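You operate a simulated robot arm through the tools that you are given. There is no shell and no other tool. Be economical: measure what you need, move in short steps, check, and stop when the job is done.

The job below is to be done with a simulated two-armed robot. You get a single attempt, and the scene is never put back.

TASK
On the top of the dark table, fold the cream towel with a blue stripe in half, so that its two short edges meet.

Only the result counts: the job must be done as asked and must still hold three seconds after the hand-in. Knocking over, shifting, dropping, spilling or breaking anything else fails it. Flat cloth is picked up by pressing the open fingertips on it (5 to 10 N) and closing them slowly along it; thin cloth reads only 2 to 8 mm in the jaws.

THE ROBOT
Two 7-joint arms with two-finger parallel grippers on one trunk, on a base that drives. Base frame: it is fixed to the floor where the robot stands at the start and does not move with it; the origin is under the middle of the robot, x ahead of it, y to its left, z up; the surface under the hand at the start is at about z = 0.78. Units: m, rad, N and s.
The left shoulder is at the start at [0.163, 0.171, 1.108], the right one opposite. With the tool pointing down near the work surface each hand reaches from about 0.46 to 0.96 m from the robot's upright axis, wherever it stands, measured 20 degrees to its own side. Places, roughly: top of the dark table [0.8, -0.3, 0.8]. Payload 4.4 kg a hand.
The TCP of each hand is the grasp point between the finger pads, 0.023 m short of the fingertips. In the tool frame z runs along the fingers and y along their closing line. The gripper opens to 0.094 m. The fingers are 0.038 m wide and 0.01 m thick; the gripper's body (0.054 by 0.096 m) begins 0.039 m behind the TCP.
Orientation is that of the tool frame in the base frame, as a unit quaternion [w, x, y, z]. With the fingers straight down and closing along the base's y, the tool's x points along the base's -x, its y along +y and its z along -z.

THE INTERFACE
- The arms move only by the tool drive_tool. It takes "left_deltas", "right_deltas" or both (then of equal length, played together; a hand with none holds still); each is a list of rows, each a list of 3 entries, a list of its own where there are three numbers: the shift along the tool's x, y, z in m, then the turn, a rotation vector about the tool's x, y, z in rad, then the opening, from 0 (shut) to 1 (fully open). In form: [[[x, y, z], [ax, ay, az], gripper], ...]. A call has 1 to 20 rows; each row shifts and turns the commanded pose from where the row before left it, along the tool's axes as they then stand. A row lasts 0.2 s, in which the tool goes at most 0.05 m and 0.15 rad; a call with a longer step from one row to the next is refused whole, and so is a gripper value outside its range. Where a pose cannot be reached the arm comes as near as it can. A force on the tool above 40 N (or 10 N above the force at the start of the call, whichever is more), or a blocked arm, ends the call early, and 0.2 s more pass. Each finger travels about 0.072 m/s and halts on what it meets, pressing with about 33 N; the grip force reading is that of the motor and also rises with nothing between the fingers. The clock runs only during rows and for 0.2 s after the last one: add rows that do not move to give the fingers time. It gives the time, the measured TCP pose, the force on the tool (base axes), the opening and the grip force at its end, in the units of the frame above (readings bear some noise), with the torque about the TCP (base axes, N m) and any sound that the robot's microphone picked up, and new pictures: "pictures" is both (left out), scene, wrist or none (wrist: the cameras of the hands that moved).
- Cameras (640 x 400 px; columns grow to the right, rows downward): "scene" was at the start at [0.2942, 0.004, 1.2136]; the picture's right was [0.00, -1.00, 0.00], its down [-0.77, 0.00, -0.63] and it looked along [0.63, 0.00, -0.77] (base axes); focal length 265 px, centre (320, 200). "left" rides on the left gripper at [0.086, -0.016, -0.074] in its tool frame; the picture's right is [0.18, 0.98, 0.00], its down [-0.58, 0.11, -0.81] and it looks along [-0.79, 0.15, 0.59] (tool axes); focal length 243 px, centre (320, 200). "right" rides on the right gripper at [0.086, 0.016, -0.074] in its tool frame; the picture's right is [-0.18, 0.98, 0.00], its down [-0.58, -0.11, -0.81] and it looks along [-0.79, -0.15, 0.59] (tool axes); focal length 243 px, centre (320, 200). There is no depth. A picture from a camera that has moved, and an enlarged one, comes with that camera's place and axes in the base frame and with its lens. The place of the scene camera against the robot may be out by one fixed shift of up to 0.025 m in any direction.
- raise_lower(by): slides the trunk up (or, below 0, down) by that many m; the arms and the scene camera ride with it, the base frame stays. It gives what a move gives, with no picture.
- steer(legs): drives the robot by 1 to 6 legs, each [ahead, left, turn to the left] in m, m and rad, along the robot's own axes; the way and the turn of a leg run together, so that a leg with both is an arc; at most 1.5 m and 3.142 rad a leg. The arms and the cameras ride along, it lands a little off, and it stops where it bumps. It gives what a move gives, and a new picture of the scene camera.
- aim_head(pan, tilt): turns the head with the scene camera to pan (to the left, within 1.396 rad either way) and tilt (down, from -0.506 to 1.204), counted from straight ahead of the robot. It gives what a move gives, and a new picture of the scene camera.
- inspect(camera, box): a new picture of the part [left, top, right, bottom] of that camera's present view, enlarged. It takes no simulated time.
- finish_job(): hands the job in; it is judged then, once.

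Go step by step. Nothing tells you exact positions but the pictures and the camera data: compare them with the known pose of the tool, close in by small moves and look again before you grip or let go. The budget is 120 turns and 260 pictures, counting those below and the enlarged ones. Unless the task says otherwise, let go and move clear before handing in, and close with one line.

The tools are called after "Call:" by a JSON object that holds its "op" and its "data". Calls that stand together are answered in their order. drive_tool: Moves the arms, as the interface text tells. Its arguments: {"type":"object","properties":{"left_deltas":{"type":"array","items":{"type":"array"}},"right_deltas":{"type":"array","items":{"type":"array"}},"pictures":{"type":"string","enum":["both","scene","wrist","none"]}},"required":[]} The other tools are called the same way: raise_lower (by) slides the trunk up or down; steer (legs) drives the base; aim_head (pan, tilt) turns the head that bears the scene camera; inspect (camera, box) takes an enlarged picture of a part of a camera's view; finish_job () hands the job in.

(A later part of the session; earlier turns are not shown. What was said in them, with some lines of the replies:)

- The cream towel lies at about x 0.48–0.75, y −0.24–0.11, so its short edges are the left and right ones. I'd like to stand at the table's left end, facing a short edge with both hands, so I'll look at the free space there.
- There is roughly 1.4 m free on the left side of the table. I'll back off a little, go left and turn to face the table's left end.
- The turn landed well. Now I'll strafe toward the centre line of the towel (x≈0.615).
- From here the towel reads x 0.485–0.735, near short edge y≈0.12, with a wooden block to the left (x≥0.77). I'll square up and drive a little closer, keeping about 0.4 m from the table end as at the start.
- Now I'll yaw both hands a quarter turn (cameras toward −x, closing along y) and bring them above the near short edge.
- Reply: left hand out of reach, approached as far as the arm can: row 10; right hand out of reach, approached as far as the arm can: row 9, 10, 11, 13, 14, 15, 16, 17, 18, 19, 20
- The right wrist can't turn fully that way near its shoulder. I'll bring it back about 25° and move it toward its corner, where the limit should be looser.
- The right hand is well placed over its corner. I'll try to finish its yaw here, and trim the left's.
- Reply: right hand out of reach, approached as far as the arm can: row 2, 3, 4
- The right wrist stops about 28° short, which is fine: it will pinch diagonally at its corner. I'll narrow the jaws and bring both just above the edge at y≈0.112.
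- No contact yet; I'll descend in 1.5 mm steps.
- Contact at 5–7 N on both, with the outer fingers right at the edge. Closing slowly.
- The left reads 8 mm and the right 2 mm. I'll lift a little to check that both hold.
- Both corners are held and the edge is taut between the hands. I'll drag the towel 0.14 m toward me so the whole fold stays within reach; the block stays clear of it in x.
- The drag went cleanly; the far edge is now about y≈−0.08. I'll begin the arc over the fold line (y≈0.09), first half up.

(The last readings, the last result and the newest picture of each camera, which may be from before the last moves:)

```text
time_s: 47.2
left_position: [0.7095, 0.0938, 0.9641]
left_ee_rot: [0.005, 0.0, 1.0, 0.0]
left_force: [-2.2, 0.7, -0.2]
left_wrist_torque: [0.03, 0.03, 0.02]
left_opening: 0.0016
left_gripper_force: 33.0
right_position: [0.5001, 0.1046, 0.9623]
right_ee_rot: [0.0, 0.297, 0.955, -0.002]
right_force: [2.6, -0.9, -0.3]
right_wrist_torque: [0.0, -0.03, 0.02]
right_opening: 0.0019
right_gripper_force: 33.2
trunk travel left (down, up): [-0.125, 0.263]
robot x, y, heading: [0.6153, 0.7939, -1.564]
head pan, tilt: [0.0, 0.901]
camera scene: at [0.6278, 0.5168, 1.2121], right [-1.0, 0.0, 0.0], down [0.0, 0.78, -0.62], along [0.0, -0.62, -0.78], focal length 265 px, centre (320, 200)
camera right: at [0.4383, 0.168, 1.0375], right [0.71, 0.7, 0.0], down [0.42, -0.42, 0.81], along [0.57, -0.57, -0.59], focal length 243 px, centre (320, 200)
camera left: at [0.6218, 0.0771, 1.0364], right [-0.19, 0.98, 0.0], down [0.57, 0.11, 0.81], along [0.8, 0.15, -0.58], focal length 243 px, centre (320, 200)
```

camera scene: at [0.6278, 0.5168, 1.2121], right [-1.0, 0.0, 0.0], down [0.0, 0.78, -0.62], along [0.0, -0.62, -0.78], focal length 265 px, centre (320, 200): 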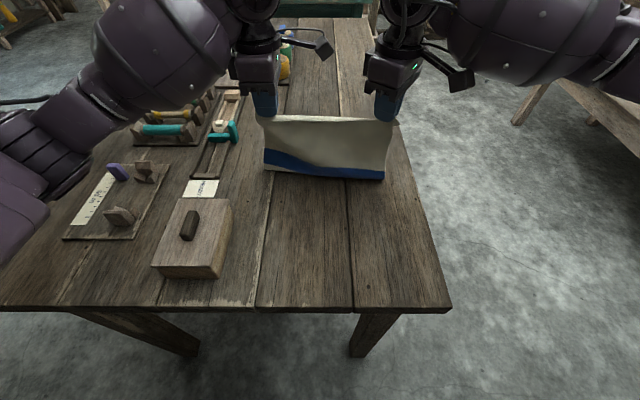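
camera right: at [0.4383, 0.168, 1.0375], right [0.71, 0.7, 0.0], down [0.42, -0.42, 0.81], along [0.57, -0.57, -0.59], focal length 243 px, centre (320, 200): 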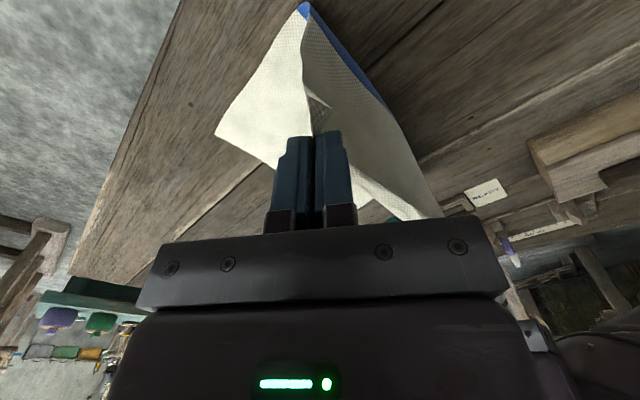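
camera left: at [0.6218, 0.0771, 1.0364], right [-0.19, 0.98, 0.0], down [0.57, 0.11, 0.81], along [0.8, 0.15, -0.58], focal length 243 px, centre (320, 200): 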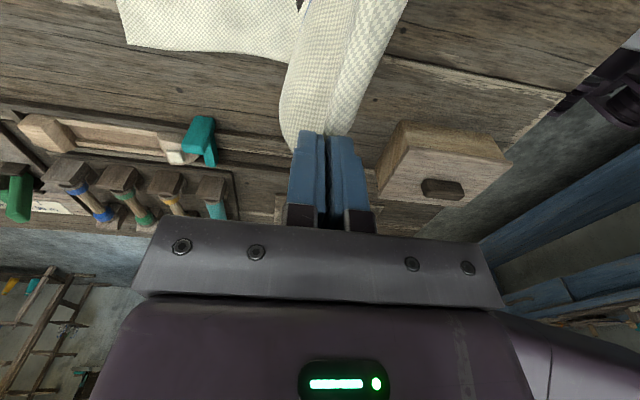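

The towel hangs cleanly. The far edge of the lower layer is at y≈−0.083 (left) and −0.071 (right), so the planned end is right. Second half of the arc.

Call:
{"op": "drive_tool", "data": {"left_deltas": [[[0, -0.022, 0.0017], [0, 0, 0], 0], [[0, -0.0214, 0.0049], [0, 0, 0], 0], [[0, -0.0204, 0.0081], [0, 0, 0], 0], [[0, -0.0188, 0.0111], [0, 0, 0], 0], [[0, -0.0168, 0.0138], [0, 0, 0], 0], [[0, -0.0143, 0.0161], [0, 0, 0], 0], [[0, -0.0115, 0.0181], [0, 0, 0], 0], [[0, -0.0084, 0.0196], [0, 0, 0], 0], [[0, -0.0051, 0.0206], [0, 0, 0], 0], [[0, -0.0017, 0.0211], [0, 0, 0], 0]], "right_deltas": [[[-0.0125, -0.0181, 0.0017], [0, 0, 0], 0], [[-0.0121, -0.0176, 0.0049], [0, 0, 0], 0], [[-0.0116, -0.0168, 0.0081], [0, 0, 0], 0], [[-0.0107, -0.0155, 0.0111], [0, 0, 0], 0], [[-0.0095, -0.0138, 0.0138], [0, 0, 0], 0], [[-0.0081, -0.0118, 0.0161], [0, 0, 0], 0], [[-0.0065, -0.0095, 0.0181], [0, 0, 0], 0], [[-0.0048, -0.0069, 0.0196], [0, 0, 0], 0], [[-0.0029, -0.0042, 0.0206], [0, 0, 0], 0], [[-0.001, -0.0014, 0.0211], [0, 0, 0], 0]]}}

```text
time_s: 48.9
left_position: [0.6995, -0.0301, 0.8921]
left_ee_rot: [-0.002, 0.008, 1.0, 0.0]
left_force: [-20.0, 9.6, 6.4]
left_wrist_torque: [0.34, 0.58, 0.0]
left_opening: 0.0016
left_gripper_force: 33.2
right_position: [0.5058, 0.0768, 0.9532]
right_ee_rot: [0.005, 0.296, 0.955, -0.001]
right_force: [18.8, -10.5, -6.9]
right_wrist_torque: [-0.25, -0.44, 0.01]
right_opening: 0.0015
right_gripper_force: 32.7
right hand out of reach, approached as far as the arm can: row 2, 3, 4, 5, 6, 7, 8
trunk travel left (down, up): [-0.125, 0.263]
robot x, y, heading: [0.6125, 0.7947, -1.567]
head pan, tilt: [0.0, 0.901]
stopped in row 8 (right hand): the force on the tool passed its limit at 42 N (the readings are from after the stop); the commanded pose is now the measured one
camera scene: at [0.6276, 0.5171, 1.2123], right [-1.0, 0.0, 0.0], down [0.0, 0.78, -0.62], along [0.0, -0.62, -0.78], focal length 265 px, centre (320, 200)
camera right: at [0.4419, 0.1386, 1.0283], right [0.71, 0.71, 0.0], down [0.41, -0.41, 0.81], along [0.57, -0.57, -0.58], focal length 243 px, centre (320, 200)
camera left: at [0.6131, -0.0455, 0.9669], right [-0.17, 0.99, 0.0], down [0.59, 0.1, 0.8], along [0.79, 0.14, -0.59], focal length 243 px, centre (320, 200)
```

scene: 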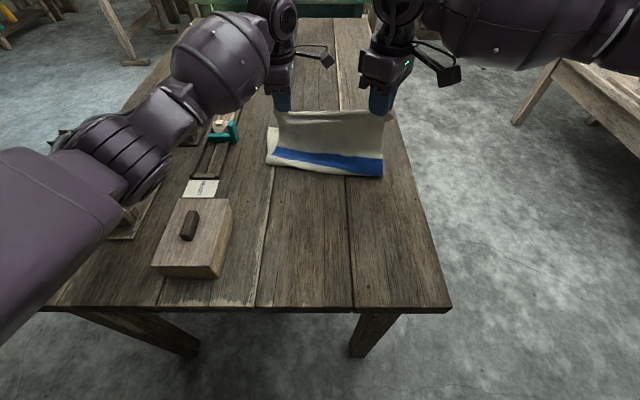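
right: 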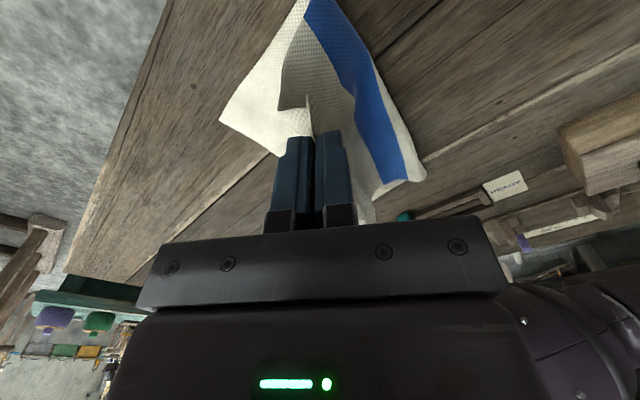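
left: 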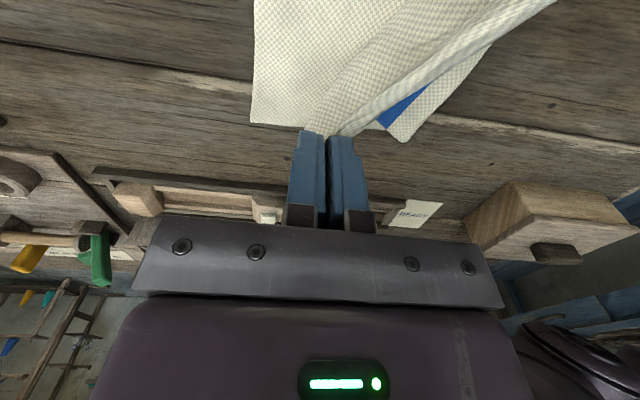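

The right wrist ran into its yaw limit and the hands went out of step. I'll bring the left back level with the right and yaw the right hand back toward its comfortable range.

Call:
{"op": "drive_tool", "data": {"left_deltas": [[[-0.002, 0.019, -0.0122], [0, 0, 0], 0], [[-0.002, 0.019, -0.0122], [0, 0, 0], 0], [[-0.002, 0.019, -0.0122], [0, 0, 0], 0], [[-0.002, 0.019, -0.0122], [0, 0, 0], 0], [[-0.002, 0.019, -0.0122], [0, 0, 0], 0], [[0, 0, 0], [0, 0, 0], 0], [[0, 0, 0], [0, 0, 0], 0], [[0, 0, 0], [0, 0, 0], 0], [[0, 0, 0], [0, 0, 0], 0], [[0, 0, 0], [0, 0, 0], 0]], "right_deltas": [[[0, 0, 0], [0, 0, 0], 0], [[0, 0, 0], [0, 0, 0], 0], [[0, 0, 0], [0, 0, 0], 0], [[0, 0, 0], [0, 0, 0.1], 0], [[0, 0, 0], [0, 0, 0.1], 0], [[0, 0, 0], [0, 0, 0.1], 0], [[0, 0, 0], [0, 0, 0.1], 0], [[0, 0, 0], [0, 0, 0.1], 0], [[0, 0, 0], [0, 0, 0], 0], [[0, 0, 0], [0, 0, 0], 0]], "pictures": "both"}}

```text
time_s: 51.1
left_position: [0.7121, 0.0658, 0.9512]
left_ee_rot: [0.001, 0.004, 1.0, 0.0]
left_force: [-0.3, 0.9, -0.3]
left_wrist_torque: [0.0, 0.04, 0.0]
left_opening: 0.0018
left_gripper_force: 33.4
right_position: [0.5037, 0.0754, 0.9554]
right_ee_rot: [0.002, 0.524, 0.852, -0.001]
right_force: [1.9, -0.3, -0.1]
right_wrist_torque: [-0.01, 0.02, 0.06]
right_opening: 0.0018
right_gripper_force: 33.1
trunk travel left (down, up): [-0.125, 0.263]
robot x, y, heading: [0.6141, 0.7951, -1.567]
head pan, tilt: [0.0, 0.901]
camera scene: at [0.6278, 0.5173, 1.2123], right [-1.0, 0.0, 0.0], down [0.0, 0.78, -0.62], along [0.0, -0.62, -0.78], focal length 265 px, centre (320, 200)
camera right: at [0.4783, 0.1604, 1.0293], right [0.96, 0.28, 0.0], down [0.16, -0.56, 0.81], along [0.23, -0.78, -0.59], focal length 243 px, centre (320, 200)
camera left: at [0.6255, 0.0493, 1.0251], right [-0.18, 0.98, 0.0], down [0.58, 0.1, 0.81], along [0.8, 0.14, -0.59], focal length 243 px, centre (320, 200)
```

scene: 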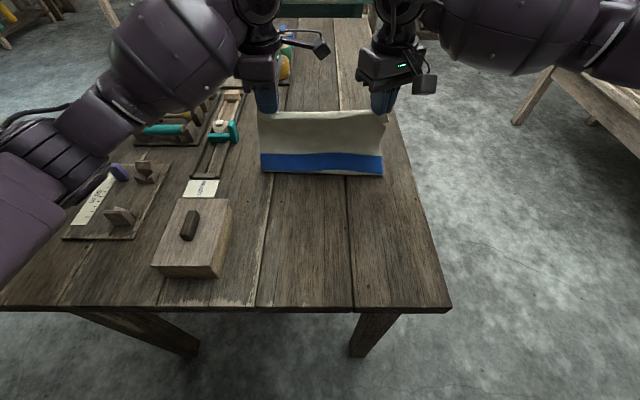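
right: 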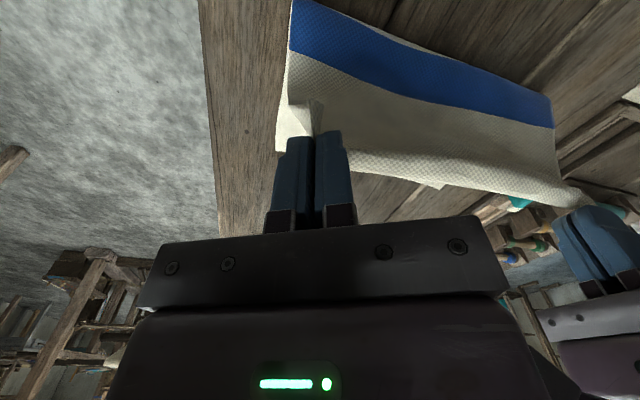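
left: 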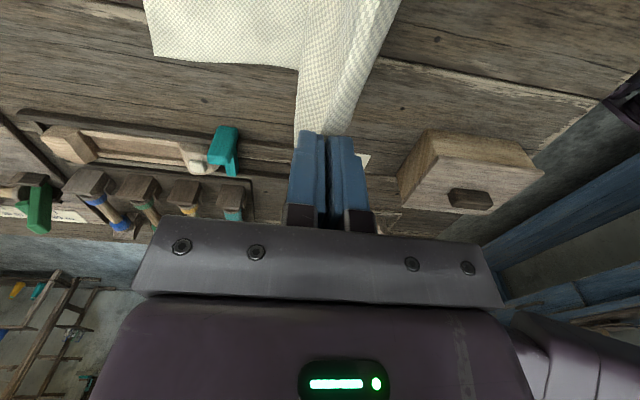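

The cloth recovered and the lower layer hasn't moved. Continuing the second half of the arc with both hands.

Call:
{"op": "drive_tool", "data": {"left_deltas": [[[0, -0.022, 0.002], [0, 0, 0], 0], [[0, -0.0205, 0.008], [0, 0, 0], 0], [[0, -0.019, 0.012], [0, 0, 0], 0], [[0, -0.017, 0.015], [0, 0, 0], 0], [[0, -0.0135, 0.018], [0, 0, 0], 0], [[0, -0.01, 0.021], [0, 0, 0], 0], [[0, -0.007, 0.023], [0, 0, 0], 0], [[0, -0.003, 0.022], [0, 0, 0], 0]], "right_deltas": [[[-0.0192, -0.0097, 0.003], [0, 0, 0], 0], [[-0.0179, -0.009, 0.008], [0, 0, 0], 0], [[-0.0166, -0.0084, 0.012], [0, 0, 0], 0], [[-0.0148, -0.0075, 0.015], [0, 0, 0], 0], [[-0.0118, -0.006, 0.018], [0, 0, 0], 0], [[-0.0087, -0.0044, 0.021], [0, 0, 0], 0], [[-0.0061, -0.0031, 0.024], [0, 0, 0], 0], [[-0.0026, -0.0013, 0.024], [0, 0, 0], 0]]}}

```text
time_s: 52.9
left_position: [0.7133, -0.0472, 0.8304]
left_ee_rot: [0.001, 0.004, 1.0, 0.001]
left_force: [-0.6, 0.5, -0.5]
left_wrist_torque: [0.02, 0.04, 0.03]
left_opening: 0.0016
left_gripper_force: 32.6
right_position: [0.5052, -0.0354, 0.8262]
right_ee_rot: [0.002, 0.524, 0.852, 0.001]
right_force: [0.8, -0.1, -0.2]
right_wrist_torque: [0.04, -0.01, 0.0]
right_opening: 0.0019
right_gripper_force: 33.1
trunk travel left (down, up): [-0.125, 0.263]
robot x, y, heading: [0.6086, 0.794, -1.566]
head pan, tilt: [0.0, 0.901]
camera scene: at [0.6278, 0.5163, 1.2119], right [-1.0, 0.0, 0.0], down [0.0, 0.78, -0.62], along [0.0, -0.62, -0.78], focal length 265 px, centre (320, 200)
camera right: at [0.4795, 0.0502, 0.9002], right [0.96, 0.28, 0.0], down [0.16, -0.57, 0.81], along [0.23, -0.78, -0.59], focal length 243 px, centre (320, 200)
camera left: at [0.6281, -0.0632, 0.9035], right [-0.18, 0.98, 0.0], down [0.58, 0.1, 0.81], along [0.8, 0.14, -0.59], focal length 243 px, centre (320, 200)
```

scene: 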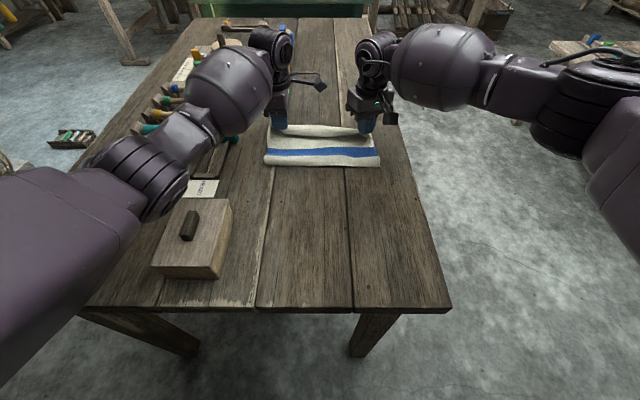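
right: 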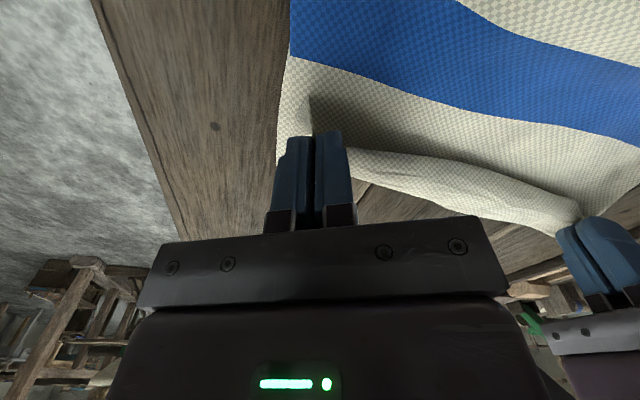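
left: 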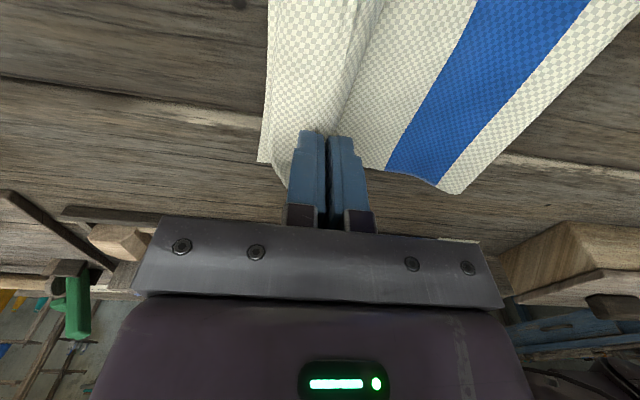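

The hands are down over the far edge. I'll zoom in to see how the held edge sits against the lower one.

Call:
{"op": "inspect", "data": {"camera": "left", "box": [220, 0, 480, 210]}}

Call:
{"op": "inspect", "data": {"camera": "right", "box": [240, 40, 640, 260]}}

Call:
{"op": "inspect", "data": {"camera": "scene", "box": [240, 90, 410, 190]}}

```text
1.90 times, centred on (350, 105) of left
camera zoom: at [0.6281, -0.0632, 0.9035], right [-0.18, 0.98, 0.0], down [0.58, 0.1, 0.81], along [0.8, 0.14, -0.59], focal length 462 px, centre (263, 381)
```

zoom: 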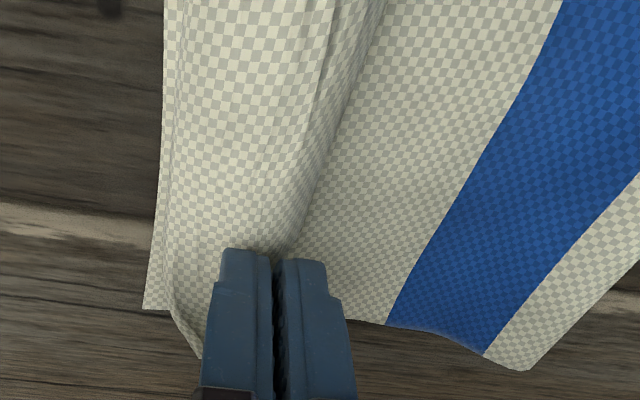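

```text
1.60 times, centred on (440, 150) of right
camera zoom: at [0.4795, 0.0502, 0.9002], right [0.96, 0.28, 0.0], down [0.16, -0.57, 0.81], along [0.23, -0.78, -0.59], focal length 388 px, centre (128, 280)
```

zoom: 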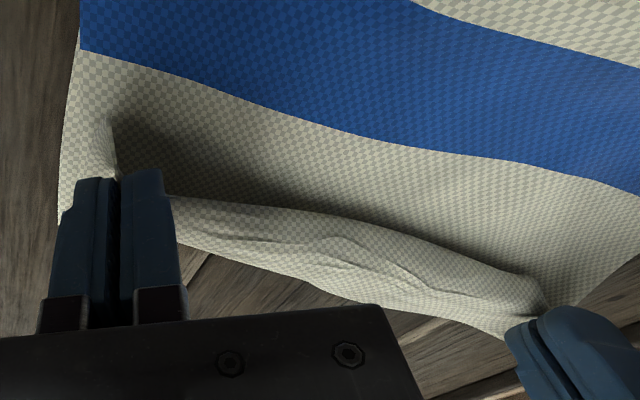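

```text
3.76 times, centred on (325, 140) of scene
camera zoom: at [0.6278, 0.5163, 1.2119], right [-1.0, 0.0, 0.0], down [0.0, 0.78, -0.62], along [0.0, -0.62, -0.78], focal length 998 px, centre (301, 426)
```

zoom: 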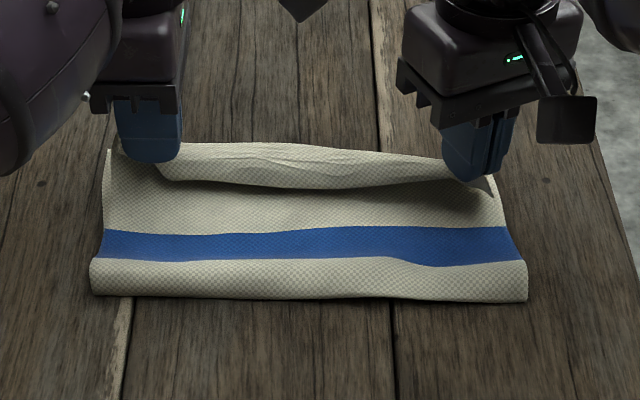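

The free edge already lies almost along the lower edge; only a small roll remains at the pinch line. I'll lower until the fingertips nearly touch and release gently.

Call:
{"op": "drive_tool", "data": {"left_deltas": [[[0, -0.002, 0.004], [0, 0, 0], 0], [[0, -0.002, 0.004], [0, 0, 0], 0], [[0, -0.002, 0.004], [0, 0, 0], 0], [[0, 0, 0.003], [0, 0, 0], 0], [[0, 0, 0], [0, 0, 0], 0], [[0, 0, 0], [0, 0, 0], 0.05], [[0, 0, 0], [0, 0, 0], 0.1], [[0, 0, 0], [0, 0, 0], 0.15], [[0, 0, 0], [0, 0, 0], 0.2], [[0, 0, 0], [0, 0, 0], 0.25], [[0, 0, 0], [0, 0, 0], 0.3], [[0, 0, 0], [0, 0, 0], 0.3]], "right_deltas": [[[-0.0018, -0.0009, 0.003], [0, 0, 0], 0], [[-0.0018, -0.0009, 0.003], [0, 0, 0], 0], [[-0.0018, -0.0009, 0.003], [0, 0, 0], 0], [[0, 0, 0.003], [0, 0, 0], 0], [[0, 0, 0], [0, 0, 0], 0], [[0, 0, 0], [0, 0, 0], 0.05], [[0, 0, 0], [0, 0, 0], 0.1], [[0, 0, 0], [0, 0, 0], 0.15], [[0, 0, 0], [0, 0, 0], 0.2], [[0, 0, 0], [0, 0, 0], 0.25], [[0, 0, 0], [0, 0, 0], 0.3], [[0, 0, 0], [0, 0, 0], 0.3]]}}

```text
time_s: 55.5
left_position: [0.7142, -0.0534, 0.8166]
left_ee_rot: [0.001, 0.005, 1.0, 0.0]
left_force: [0.2, -0.1, -0.3]
left_wrist_torque: [-0.02, 0.01, 0.01]
left_opening: 0.0283
left_gripper_force: 0.1
right_position: [0.5043, -0.0395, 0.8186]
right_ee_rot: [0.003, 0.524, 0.852, 0.0]
right_force: [0.2, 0.1, 0.3]
right_wrist_torque: [0.03, -0.03, 0.01]
right_opening: 0.0282
right_gripper_force: 0.1
trunk travel left (down, up): [-0.125, 0.263]
robot x, y, heading: [0.6131, 0.7961, -1.567]
head pan, tilt: [0.0, 0.901]
camera scene: at [0.6278, 0.5173, 1.2124], right [-1.0, 0.0, 0.0], down [0.0, 0.78, -0.62], along [0.0, -0.62, -0.78], focal length 265 px, centre (320, 200)
camera right: at [0.4792, 0.0445, 0.8925], right [0.96, 0.28, 0.0], down [0.16, -0.56, 0.81], along [0.23, -0.78, -0.59], focal length 243 px, centre (320, 200)
camera left: at [0.6275, -0.0696, 0.8897], right [-0.18, 0.98, 0.0], down [0.58, 0.1, 0.81], along [0.8, 0.14, -0.59], focal length 243 px, centre (320, 200)
```

scene: 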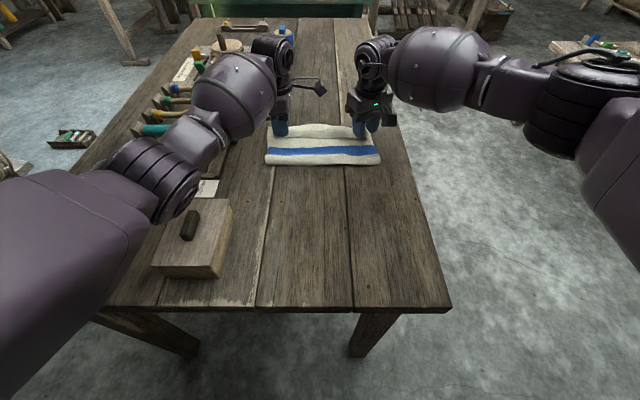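
right: 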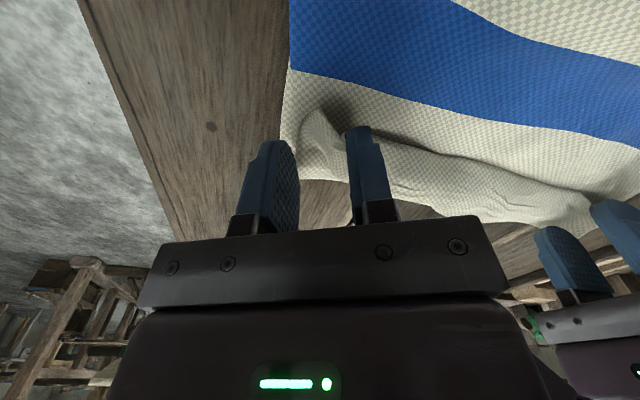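
left: 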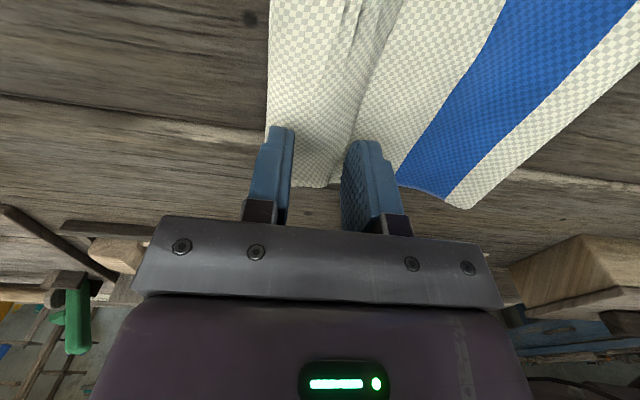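

Both are released. I'll raise the hands straight up and look.

Call:
{"op": "drive_tool", "data": {"left_deltas": [[[0, 0, -0.015], [0, 0, 0], 0.35], [[0, 0, -0.02], [0, 0, 0], 0.4], [[0, 0, -0.03], [0, 0, 0], 0.4], [[0, 0, -0.03], [0, 0, 0], 0.4]], "right_deltas": [[[0, 0, -0.015], [0, 0, 0], 0.35], [[0, 0, -0.02], [0, 0, 0], 0.4], [[0, 0, -0.03], [0, 0, 0], 0.4], [[0, 0, -0.03], [0, 0, 0], 0.4]]}}

Call:
{"op": "inspect", "data": {"camera": "scene", "box": [240, 90, 410, 190]}}

```text
time_s: 56.5
left_position: [0.7147, -0.0525, 0.9162]
left_ee_rot: [0.001, 0.005, 1.0, -0.001]
left_force: [1.0, 1.2, 0.1]
left_wrist_torque: [-0.02, -0.02, -0.02]
left_opening: 0.0374
left_gripper_force: 0.1
right_position: [0.5031, -0.0372, 0.9164]
right_ee_rot: [0.004, 0.524, 0.852, -0.001]
right_force: [0.2, 0.4, 0.2]
right_wrist_torque: [-0.01, -0.02, 0.0]
right_opening: 0.0376
right_gripper_force: 0.0
trunk travel left (down, up): [-0.125, 0.263]
robot x, y, heading: [0.6139, 0.7906, -1.574]
head pan, tilt: [0.0, 0.901]
camera scene: at [0.6278, 0.5188, 1.213], right [-1.0, 0.0, 0.0], down [0.0, 0.78, -0.62], along [0.0, -0.62, -0.78], focal length 265 px, centre (320, 200)
camera right: at [0.4773, 0.0473, 0.9903], right [0.96, 0.28, 0.0], down [0.16, -0.56, 0.81], along [0.23, -0.78, -0.59], focal length 243 px, centre (320, 200)
camera left: at [0.6284, -0.0691, 0.9886], right [-0.18, 0.98, 0.0], down [0.58, 0.11, 0.81], along [0.79, 0.14, -0.59], focal length 243 px, centre (320, 200)
```

scene: 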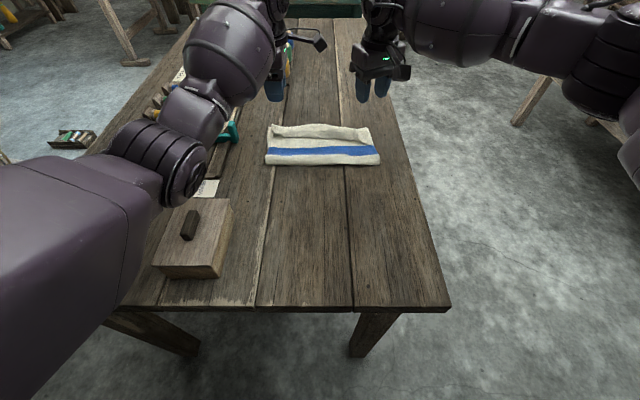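
right: 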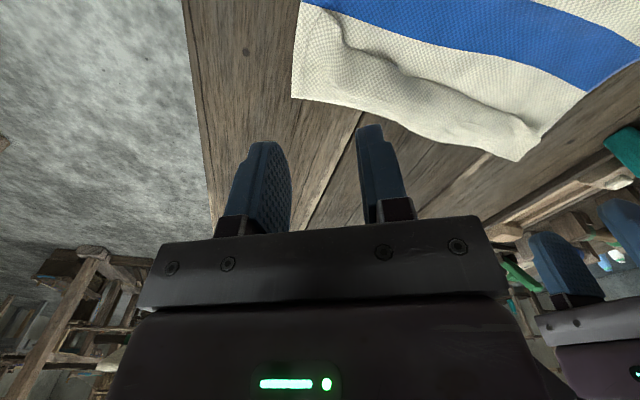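
left: 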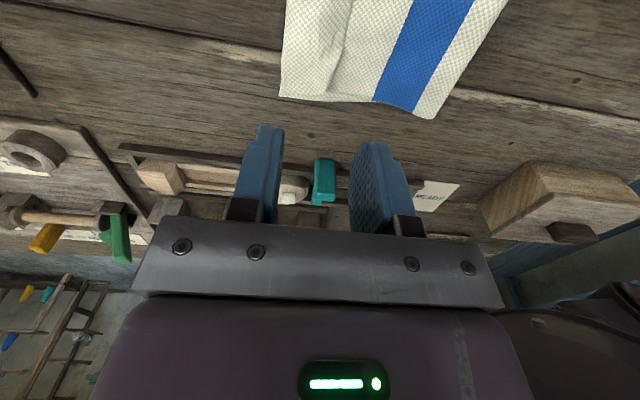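

```text
3.76 times, centred on (325, 140) of scene
camera zoom: at [0.6278, 0.5188, 1.213], right [-1.0, 0.0, 0.0], down [0.0, 0.78, -0.62], along [0.0, -0.62, -0.78], focal length 998 px, centre (301, 426)
```

zoom: 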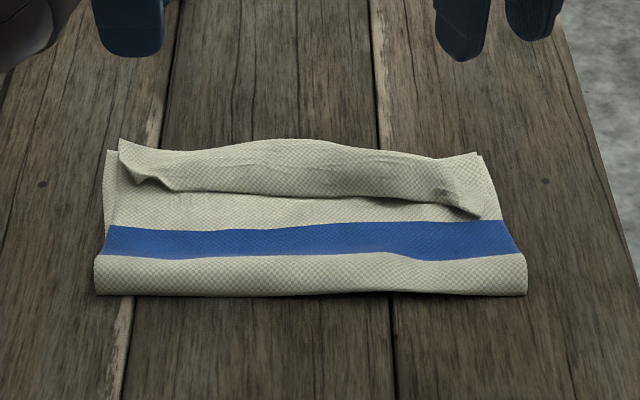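

Call:
{"op": "inspect", "data": {"camera": "left", "box": [260, 0, 520, 130]}}

Call:
{"op": "inspect", "data": {"camera": "right", "box": [270, 0, 640, 180]}}

```text
2.46 times, centred on (390, 65) of left
camera zoom: at [0.6284, -0.0691, 0.9886], right [-0.18, 0.98, 0.0], down [0.58, 0.11, 0.81], along [0.79, 0.14, -0.59], focal length 597 px, centre (148, 532)
```

zoom: 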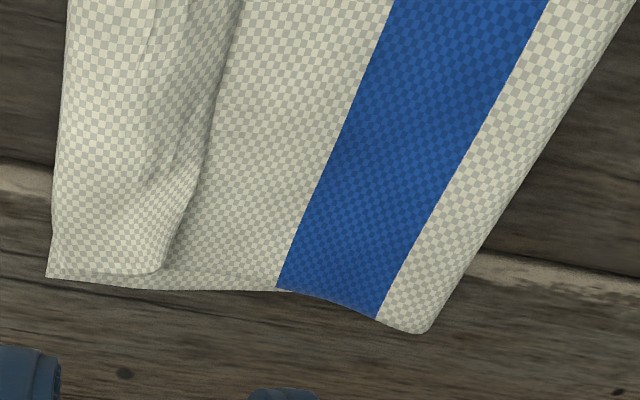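

```text
1.73 times, centred on (455, 90) of right
camera zoom: at [0.4773, 0.0473, 0.9903], right [0.96, 0.28, 0.0], down [0.16, -0.56, 0.81], along [0.23, -0.78, -0.59], focal length 420 px, centre (86, 390)
```

zoom: 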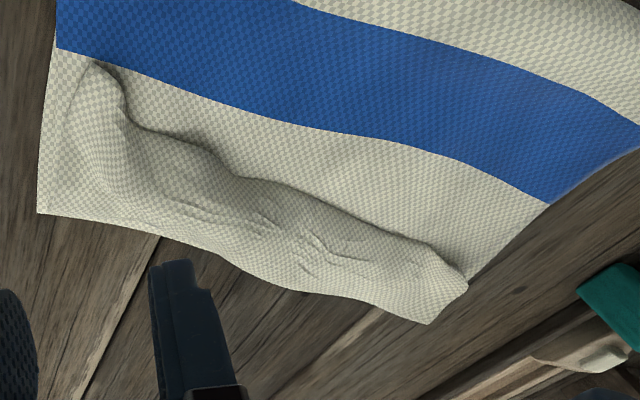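

The fold is good, with the edges nearly meeting, but a small pleat remains near the edge. I'll move the right hand away and take a cleaner look along that edge with the left camera.

Call:
{"op": "drive_tool", "data": {"right_deltas": [[[0.0307, 0.0027, -0.007], [0, 0, 0], 0.4], [[0.0307, 0.0027, -0.007], [0, 0, 0], 0.4], [[0.0307, 0.0027, -0.007], [0, 0, 0], 0.4], [[0.0307, 0.0027, -0.007], [0, 0, 0], 0.4], [[0.0307, 0.0027, -0.007], [0, 0, 0], 0.4], [[0.0307, 0.0027, -0.007], [0, 0, 0], 0.4], [[0.0307, 0.0027, -0.007], [0, 0, 0], 0.4], [[0, 0, 0], [0, 0, 0], 0.4], [[0, 0, 0], [0, 0, 0], 0.4]], "left_deltas": [[[0, 0, 0], [0, 0, 0], 0.4], [[0, 0, 0], [0, 0, 0], 0.4], [[0.0229, 0, -0.0114], [0, 0, 0], 0.4], [[0.0229, 0, -0.0114], [0, 0, 0], 0.4], [[0.0229, 0, -0.0114], [0, 0, 0], 0.4], [[0.0229, 0, -0.0114], [0, 0, 0], 0.4], [[0.0229, 0, -0.0114], [0, 0, 0], 0.4], [[0.0229, 0, -0.0114], [0, 0, 0], 0.4], [[0.0229, 0, -0.0114], [0, 0, 0], 0.4]]}}

Call:
{"op": "inspect", "data": {"camera": "left", "box": [200, 0, 520, 200]}}

```text
time_s: 58.5
left_position: [0.5528, -0.0536, 0.9919]
left_ee_rot: [0.0, 0.004, 1.0, 0.0]
left_force: [0.0, -0.1, -0.1]
left_wrist_torque: [-0.02, -0.01, 0.0]
left_opening: 0.0378
left_gripper_force: 0.1
right_position: [0.4223, 0.1622, 0.9624]
right_ee_rot: [0.003, 0.524, 0.852, -0.001]
right_force: [-0.8, -0.4, -0.1]
right_wrist_torque: [-0.01, 0.0, 0.02]
right_opening: 0.0378
right_gripper_force: 0.1
trunk travel left (down, up): [-0.125, 0.263]
robot x, y, heading: [0.6111, 0.7919, -1.567]
head pan, tilt: [0.0, 0.901]
camera scene: at [0.6275, 0.5184, 1.2128], right [-1.0, 0.0, 0.0], down [0.0, 0.78, -0.62], along [0.0, -0.62, -0.78], focal length 265 px, centre (320, 200)
camera right: at [0.3982, 0.2472, 1.0368], right [0.96, 0.28, 0.0], down [0.16, -0.56, 0.81], along [0.23, -0.78, -0.59], focal length 243 px, centre (320, 200)
camera left: at [0.4667, -0.0702, 1.0647], right [-0.18, 0.98, 0.0], down [0.58, 0.1, 0.81], along [0.8, 0.14, -0.59], focal length 243 px, centre (320, 200)
```

scene: 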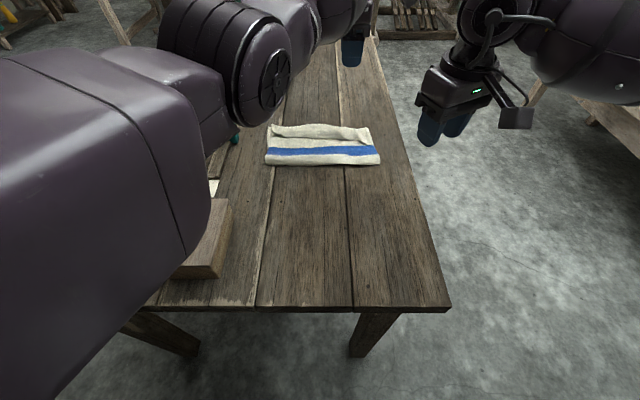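
right: 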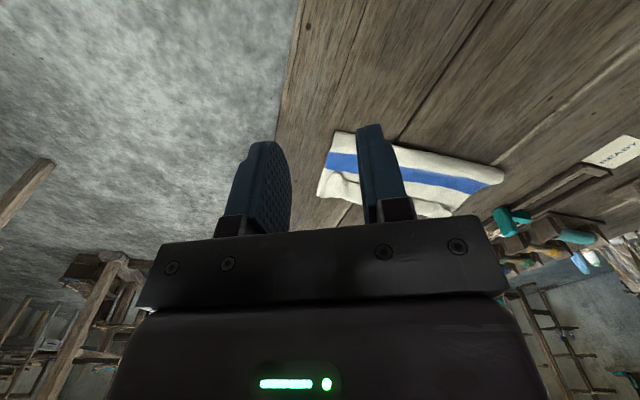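
left: 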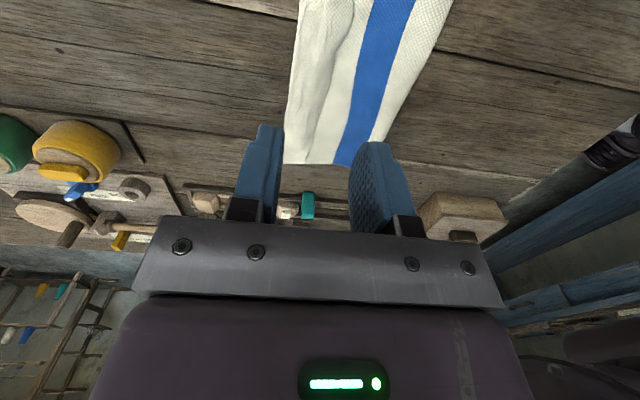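

```text
2.00 times, centred on (360, 100) of left
camera zoom: at [0.4667, -0.0702, 1.0647], right [-0.18, 0.98, 0.0], down [0.58, 0.1, 0.81], along [0.8, 0.14, -0.59], focal length 485 px, centre (240, 400)
```

zoom: 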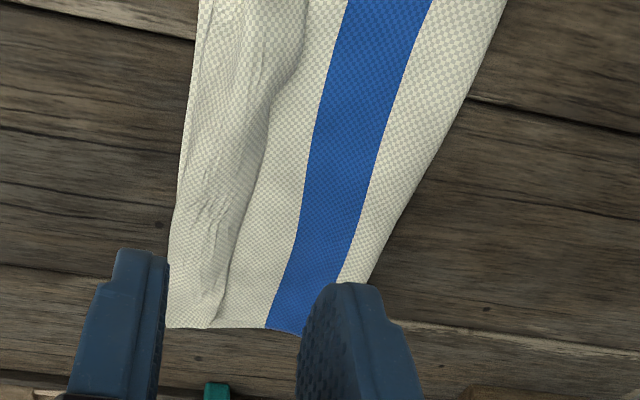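

Both short edges lie on each other to within a few millimetres; only a soft pleat stands up near them. I'll close the left fingers and press the pleat down gently, straight from above.

Call:
{"op": "drive_tool", "data": {"left_deltas": [[[0, 0, 0.03], [0, 0, 0], 0.2], [[0, 0, 0.03], [0, 0, 0], 0], [[0, 0, 0.03], [0, 0, 0], 0], [[0, 0, 0.03], [0, 0, 0], 0], [[0, 0, 0.025], [0, 0, 0], 0], [[0, 0, 0.012], [0, 0, 0], 0], [[0, 0, 0.006], [0, 0, 0], 0], [[0, 0, 0.006], [0, 0, 0], 0], [[0, 0, 0.005], [0, 0, 0], 0], [[0, 0, 0.003], [0, 0, 0], 0], [[0, 0, 0], [0, 0, 0], 0]], "pictures": "wrist"}}

```text
time_s: 60.9
left_position: [0.5564, -0.0443, 0.8153]
left_ee_rot: [0.001, 0.005, 1.0, 0.0]
left_force: [0.8, 0.1, 0.5]
left_wrist_torque: [0.0, 0.03, 0.03]
left_opening: 0.0
left_gripper_force: 33.0
left hand out of reach, approached as far as the arm can: row 5, 8
right_position: [0.4232, 0.1609, 0.9612]
right_ee_rot: [0.003, 0.524, 0.851, 0.0]
right_force: [0.4, -0.3, 0.8]
right_wrist_torque: [0.05, -0.01, 0.02]
right_opening: 0.0376
right_gripper_force: 0.1
trunk travel left (down, up): [-0.125, 0.263]
robot x, y, heading: [0.61, 0.7939, -1.569]
head pan, tilt: [0.0, 0.901]
camera left: at [0.4701, -0.0605, 0.8897], right [-0.18, 0.98, 0.0], down [0.58, 0.1, 0.81], along [0.8, 0.14, -0.59], focal length 243 px, centre (320, 200)
```

left: 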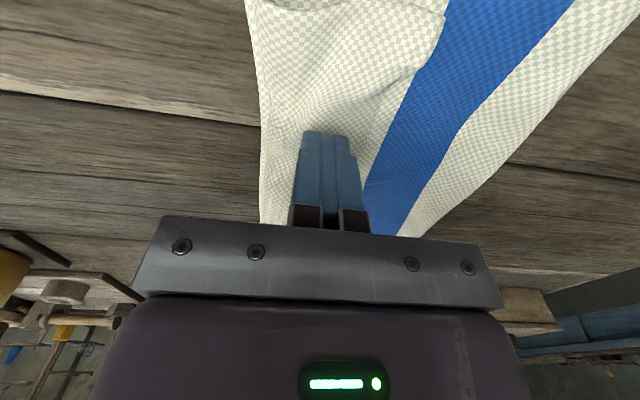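

Call:
{"op": "drive_tool", "data": {"left_deltas": [[[0, 0, 0.003], [0, 0, 0], 0], [[0, 0, 0.002], [0, 0, 0], 0], [[0, 0, 0], [0, 0, 0], 0], [[0, 0, -0.02], [0, 0, 0], 0], [[0, 0, -0.02], [0, 0, 0], 0], [[-0.035, 0, 0], [0, 0, 0], 0], [[-0.035, 0, 0], [0, 0, 0], 0], [[0, 0, 0.02], [0, 0, 0], 0], [[0, 0, 0.01], [0, 0, 0], 0], [[0, 0, 0.008], [0, 0, 0], 0], [[0, 0, 0.005], [0, 0, 0], 0], [[0, 0, 0.002], [0, 0, 0], 0], [[0, 0, 0], [0, 0, 0], 0]], "pictures": "wrist"}}

```text
time_s: 63.7
left_position: [0.6151, -0.065, 0.8068]
left_ee_rot: [0.0, 0.003, 1.0, 0.0]
left_force: [-0.1, -1.6, 12.7]
left_wrist_torque: [0.04, -0.04, -0.01]
left_opening: 0.0
left_gripper_force: 33.5
left hand out of reach, approached as far as the arm can: row 5, 6, 7, 9
right_position: [0.4226, 0.163, 0.9635]
right_ee_rot: [0.003, 0.525, 0.851, -0.001]
right_force: [0.1, -0.2, -0.8]
right_wrist_torque: [-0.02, -0.01, -0.02]
right_opening: 0.0375
right_gripper_force: 0.1
trunk travel left (down, up): [-0.125, 0.263]
robot x, y, heading: [0.6104, 0.7904, -1.568]
head pan, tilt: [0.0, 0.901]
camera left: at [0.5305, -0.0817, 0.8799], right [-0.18, 0.98, 0.0], down [0.58, 0.11, 0.81], along [0.8, 0.14, -0.59], focal length 243 px, centre (320, 200)
```

left: 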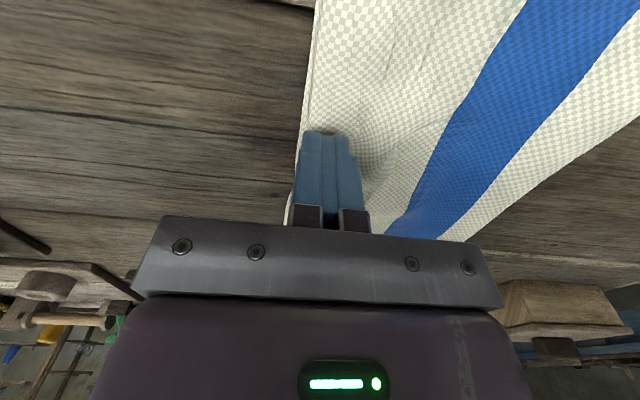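

Pressed. I'll lift off and draw the left hand back a little to see the result.

Call:
{"op": "drive_tool", "data": {"left_deltas": [[[0, 0, -0.02], [0, 0, 0], 0], [[0, 0, -0.03], [0, 0, 0], 0], [[0, 0, -0.03], [0, 0, 0], 0], [[-0.025, 0, -0.02], [0, 0, 0], 0], [[-0.025, 0, 0], [0, 0, 0], 0], [[-0.025, 0, 0], [0, 0, 0], 0], [[-0.02, 0, 0], [0, 0, 0], 0], [[0, 0, 0], [0, 0, 0], 0]]}}

Call:
{"op": "inspect", "data": {"camera": "scene", "box": [240, 90, 410, 190]}}

Call:
{"op": "inspect", "data": {"camera": "left", "box": [220, 0, 500, 175]}}

```text
time_s: 65.5
left_position: [0.7038, -0.1041, 0.8985]
left_ee_rot: [0.002, 0.005, 1.0, 0.001]
left_force: [-0.9, 0.8, 0.1]
left_wrist_torque: [0.03, -0.04, -0.02]
left_opening: 0.0
left_gripper_force: 32.7
left hand out of reach, approached as far as the arm can: row 2, 3, 4, 5, 6, 7
right_position: [0.4228, 0.1611, 0.9616]
right_ee_rot: [0.003, 0.524, 0.852, -0.001]
right_force: [0.1, 0.9, 0.4]
right_wrist_torque: [-0.03, 0.01, 0.03]
right_opening: 0.0376
right_gripper_force: 0.1
trunk travel left (down, up): [-0.125, 0.263]
robot x, y, heading: [0.6131, 0.7941, -1.566]
head pan, tilt: [0.0, 0.901]
camera scene: at [0.6277, 0.5173, 1.2124], right [-1.0, 0.0, 0.0], down [0.0, 0.78, -0.62], along [0.0, -0.62, -0.78], focal length 265 px, centre (320, 200)
camera left: at [0.6176, -0.1198, 0.9722], right [-0.18, 0.98, 0.0], down [0.58, 0.1, 0.81], along [0.8, 0.14, -0.59], focal length 243 px, centre (320, 200)
```

scene: 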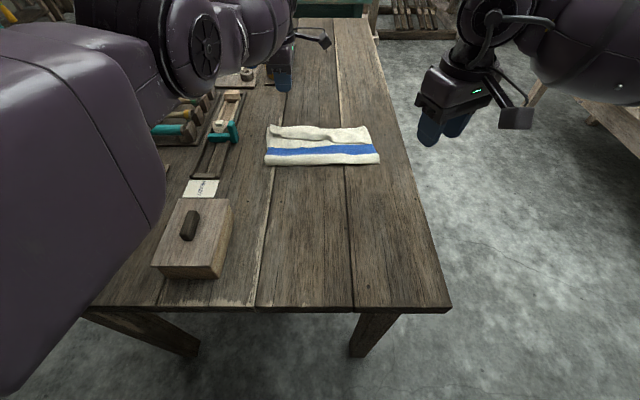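
left: 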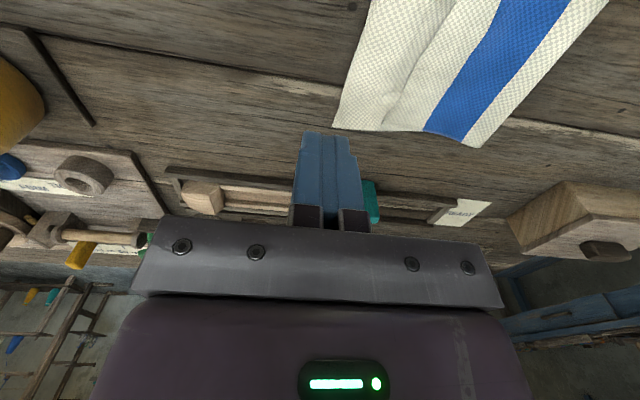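

```text
3.76 times, centred on (325, 140) of scene
camera zoom: at [0.6277, 0.5173, 1.2124], right [-1.0, 0.0, 0.0], down [0.0, 0.78, -0.62], along [0.0, -0.62, -0.78], focal length 998 px, centre (301, 426)
```

zoom: 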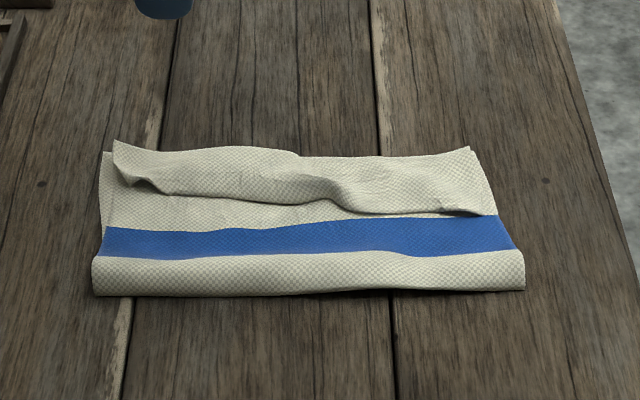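

```text
2.29 times, centred on (360, 88) of left
camera zoom: at [0.6176, -0.1198, 0.9722], right [-0.18, 0.98, 0.0], down [0.58, 0.1, 0.81], along [0.8, 0.14, -0.59], focal length 555 px, centre (229, 457)
```

zoom: 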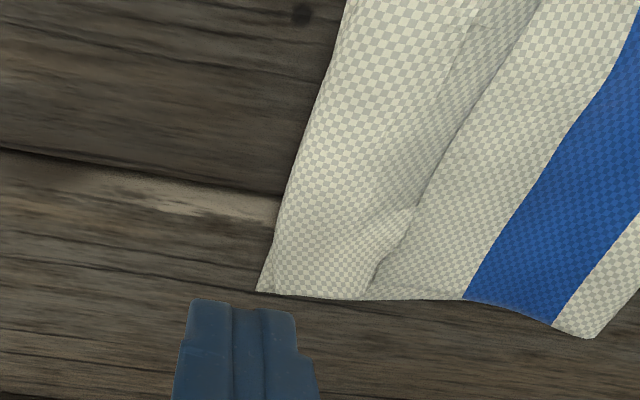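

The pleat is lying down and the edges still coincide. One more press at the left end, then I'll pull clear.

Call:
{"op": "drive_tool", "data": {"left_deltas": [[[0, 0.02, 0], [0, 0, 0], 0], [[0, 0.024, 0], [0, 0, 0], 0], [[0, 0, 0.03], [0, 0, 0], 0], [[0, 0, 0.03], [0, 0, 0], 0], [[0, 0, 0.015], [0, 0, 0], 0], [[0, 0, 0.01], [0, 0, 0], 0], [[0, 0, 0.005], [0, 0, 0], 0], [[0, 0, 0], [0, 0, 0], 0], [[0, 0, -0.02], [0, 0, 0], 0], [[0, 0, -0.03], [0, 0, 0], 0], [[0, 0, -0.04], [0, 0, 0], 0], [[0, 0.03, -0.04], [0, 0, 0], 0], [[0, 0.04, 0], [0, 0, 0], 0], [[0, 0.04, 0], [0, 0, 0], 0], [[0, 0.04, 0], [0, 0, 0], 0]]}}

Call:
{"op": "inspect", "data": {"camera": "scene", "box": [240, 90, 410, 190]}}

```text
time_s: 68.8
left_position: [0.785, -0.0207, 1.0451]
left_ee_rot: [0.142, -0.027, 0.983, -0.117]
left_force: [-0.9, 0.6, 1.2]
left_wrist_torque: [-0.03, -0.06, 0.02]
left_opening: 0.0
left_gripper_force: 33.1
left hand out of reach, approached as far as the arm can: row 1, 2, 4, 6, 13, 14
right_position: [0.4235, 0.16, 0.9577]
right_ee_rot: [0.003, 0.523, 0.852, 0.002]
right_force: [-2.3, -0.7, -1.5]
right_wrist_torque: [0.0, -0.09, 0.0]
right_opening: 0.0375
right_gripper_force: 0.1
trunk travel left (down, up): [-0.125, 0.263]
robot x, y, heading: [0.6142, 0.7939, -1.565]
head pan, tilt: [0.0, 0.901]
stopped in row 15 (left hand): the arm was blocked; the commanded pose is now the measured one
camera scene: at [0.6263, 0.5156, 1.2113], right [-1.0, -0.01, 0.0], down [0.0, 0.78, -0.62], along [0.0, -0.62, -0.78], focal length 265 px, centre (320, 200)
camera left: at [0.6809, -0.027, 1.0943], right [-0.2, 0.94, -0.28], down [0.33, 0.33, 0.88], along [0.93, 0.08, -0.37], focal length 243 px, centre (320, 200)
```

scene: 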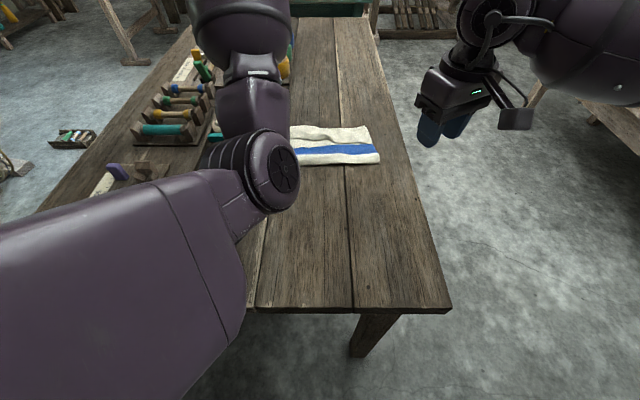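
left: 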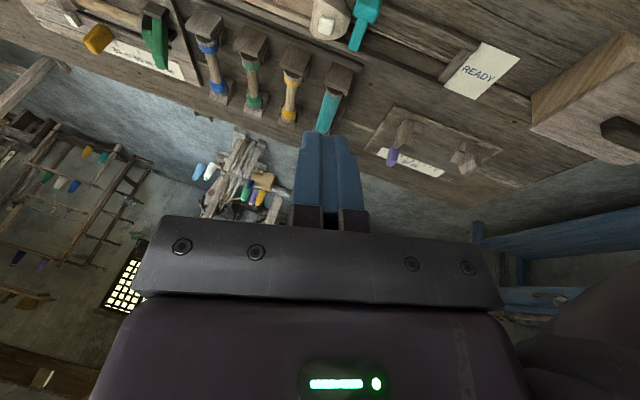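

```text
3.76 times, centred on (325, 140) of scene
camera zoom: at [0.6263, 0.5156, 1.2113], right [-1.0, -0.01, 0.0], down [0.0, 0.78, -0.62], along [0.0, -0.62, -0.78], focal length 998 px, centre (301, 426)
```

zoom: 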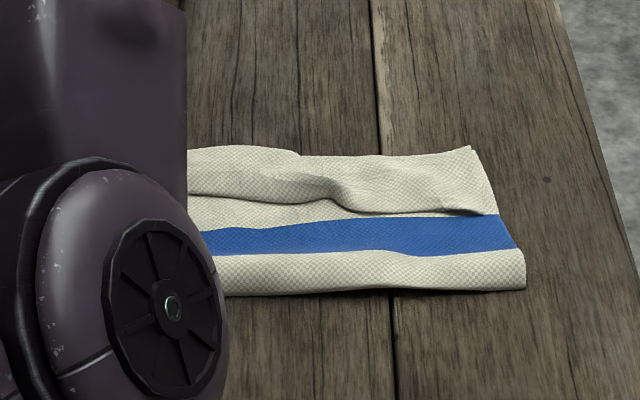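

The left elbow sank low near the block while drawing back and the arm was blocked. The safest way to lift it all clear is raising the trunk.

Call:
{"op": "raise_lower", "data": {"by": 0.12}}

Call:
{"op": "inspect", "data": {"camera": "scene", "box": [0, 0, 640, 400]}}

Call:
{"op": "inspect", "data": {"camera": "right", "box": [240, 0, 640, 250]}}

```text
time_s: 70.3
left_position: [0.7811, -0.0187, 1.1609]
left_ee_rot: [0.138, -0.024, 0.983, -0.115]
left_force: [0.0, -0.6, -0.3]
left_wrist_torque: [0.03, 0.01, 0.02]
left_opening: 0.0
left_gripper_force: 32.7
right_position: [0.4247, 0.161, 1.0814]
right_ee_rot: [0.002, 0.522, 0.853, 0.0]
right_force: [0.3, 0.3, -1.5]
right_wrist_torque: [0.05, 0.0, 0.0]
right_opening: 0.0376
right_gripper_force: 0.1
trunk travel left (down, up): [-0.245, 0.143]
robot x, y, heading: [0.6127, 0.7929, -1.567]
head pan, tilt: [0.0, 0.901]
```

```text
1.00 times, centred on (320, 200) of scene (not enlarged: the box is as wide or as high as the picture)
camera zoom: at [0.6273, 0.6266, 1.3474], right [-1.0, -0.01, 0.0], down [0.0, 0.78, -0.62], along [0.0, -0.62, -0.78], focal length 265 px, centre (320, 200)
```

zoom: 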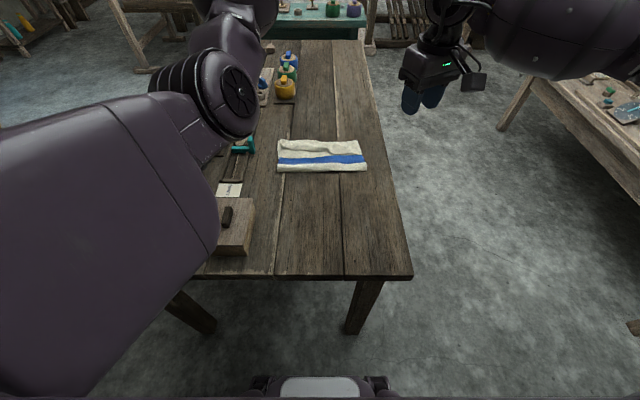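

```text
1.60 times, centred on (440, 125) of right
camera zoom: at [0.3993, 0.2452, 1.1543], right [0.96, 0.28, 0.0], down [0.16, -0.57, 0.81], along [0.23, -0.77, -0.59], focal length 388 px, centre (128, 320)
```

zoom: 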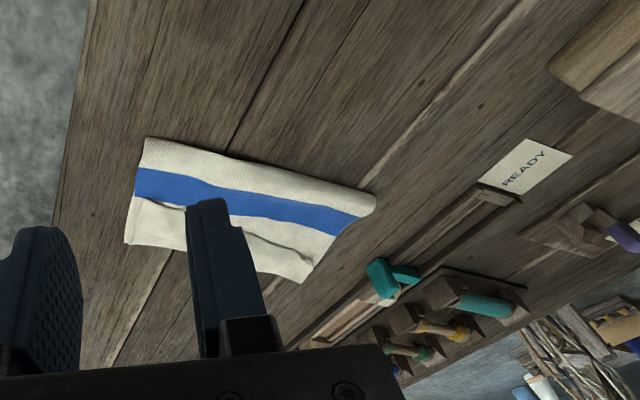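

Call:
{"op": "inspect", "data": {"camera": "scene", "box": [255, 120, 385, 195]}}

```text
4.92 times, centred on (320, 158) of scene
camera zoom: at [0.6273, 0.6266, 1.3474], right [-1.0, -0.01, 0.0], down [0.0, 0.78, -0.62], along [0.0, -0.62, -0.78], focal length 1306 px, centre (320, 409)
```

zoom: 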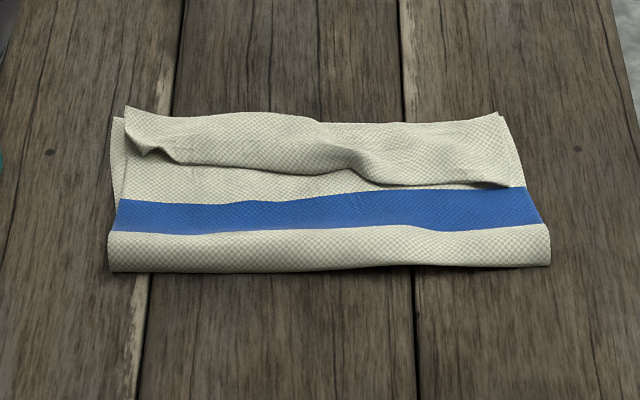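

The towel is folded with its two short edges lying on each other, the block and tools are where they were, and both hands are clear. I'm handing in.

Call:
{"op": "finish_job", "data": {}}

```text
The job is handed in.
```

I folded the cream towel in half on the dark table, and its two short edges meet to within about a centimetre. A small flattened pleat remains in the top layer just inside those edges. To reach the whole fold, I first slid the towel about 14 cm toward the table's left end.
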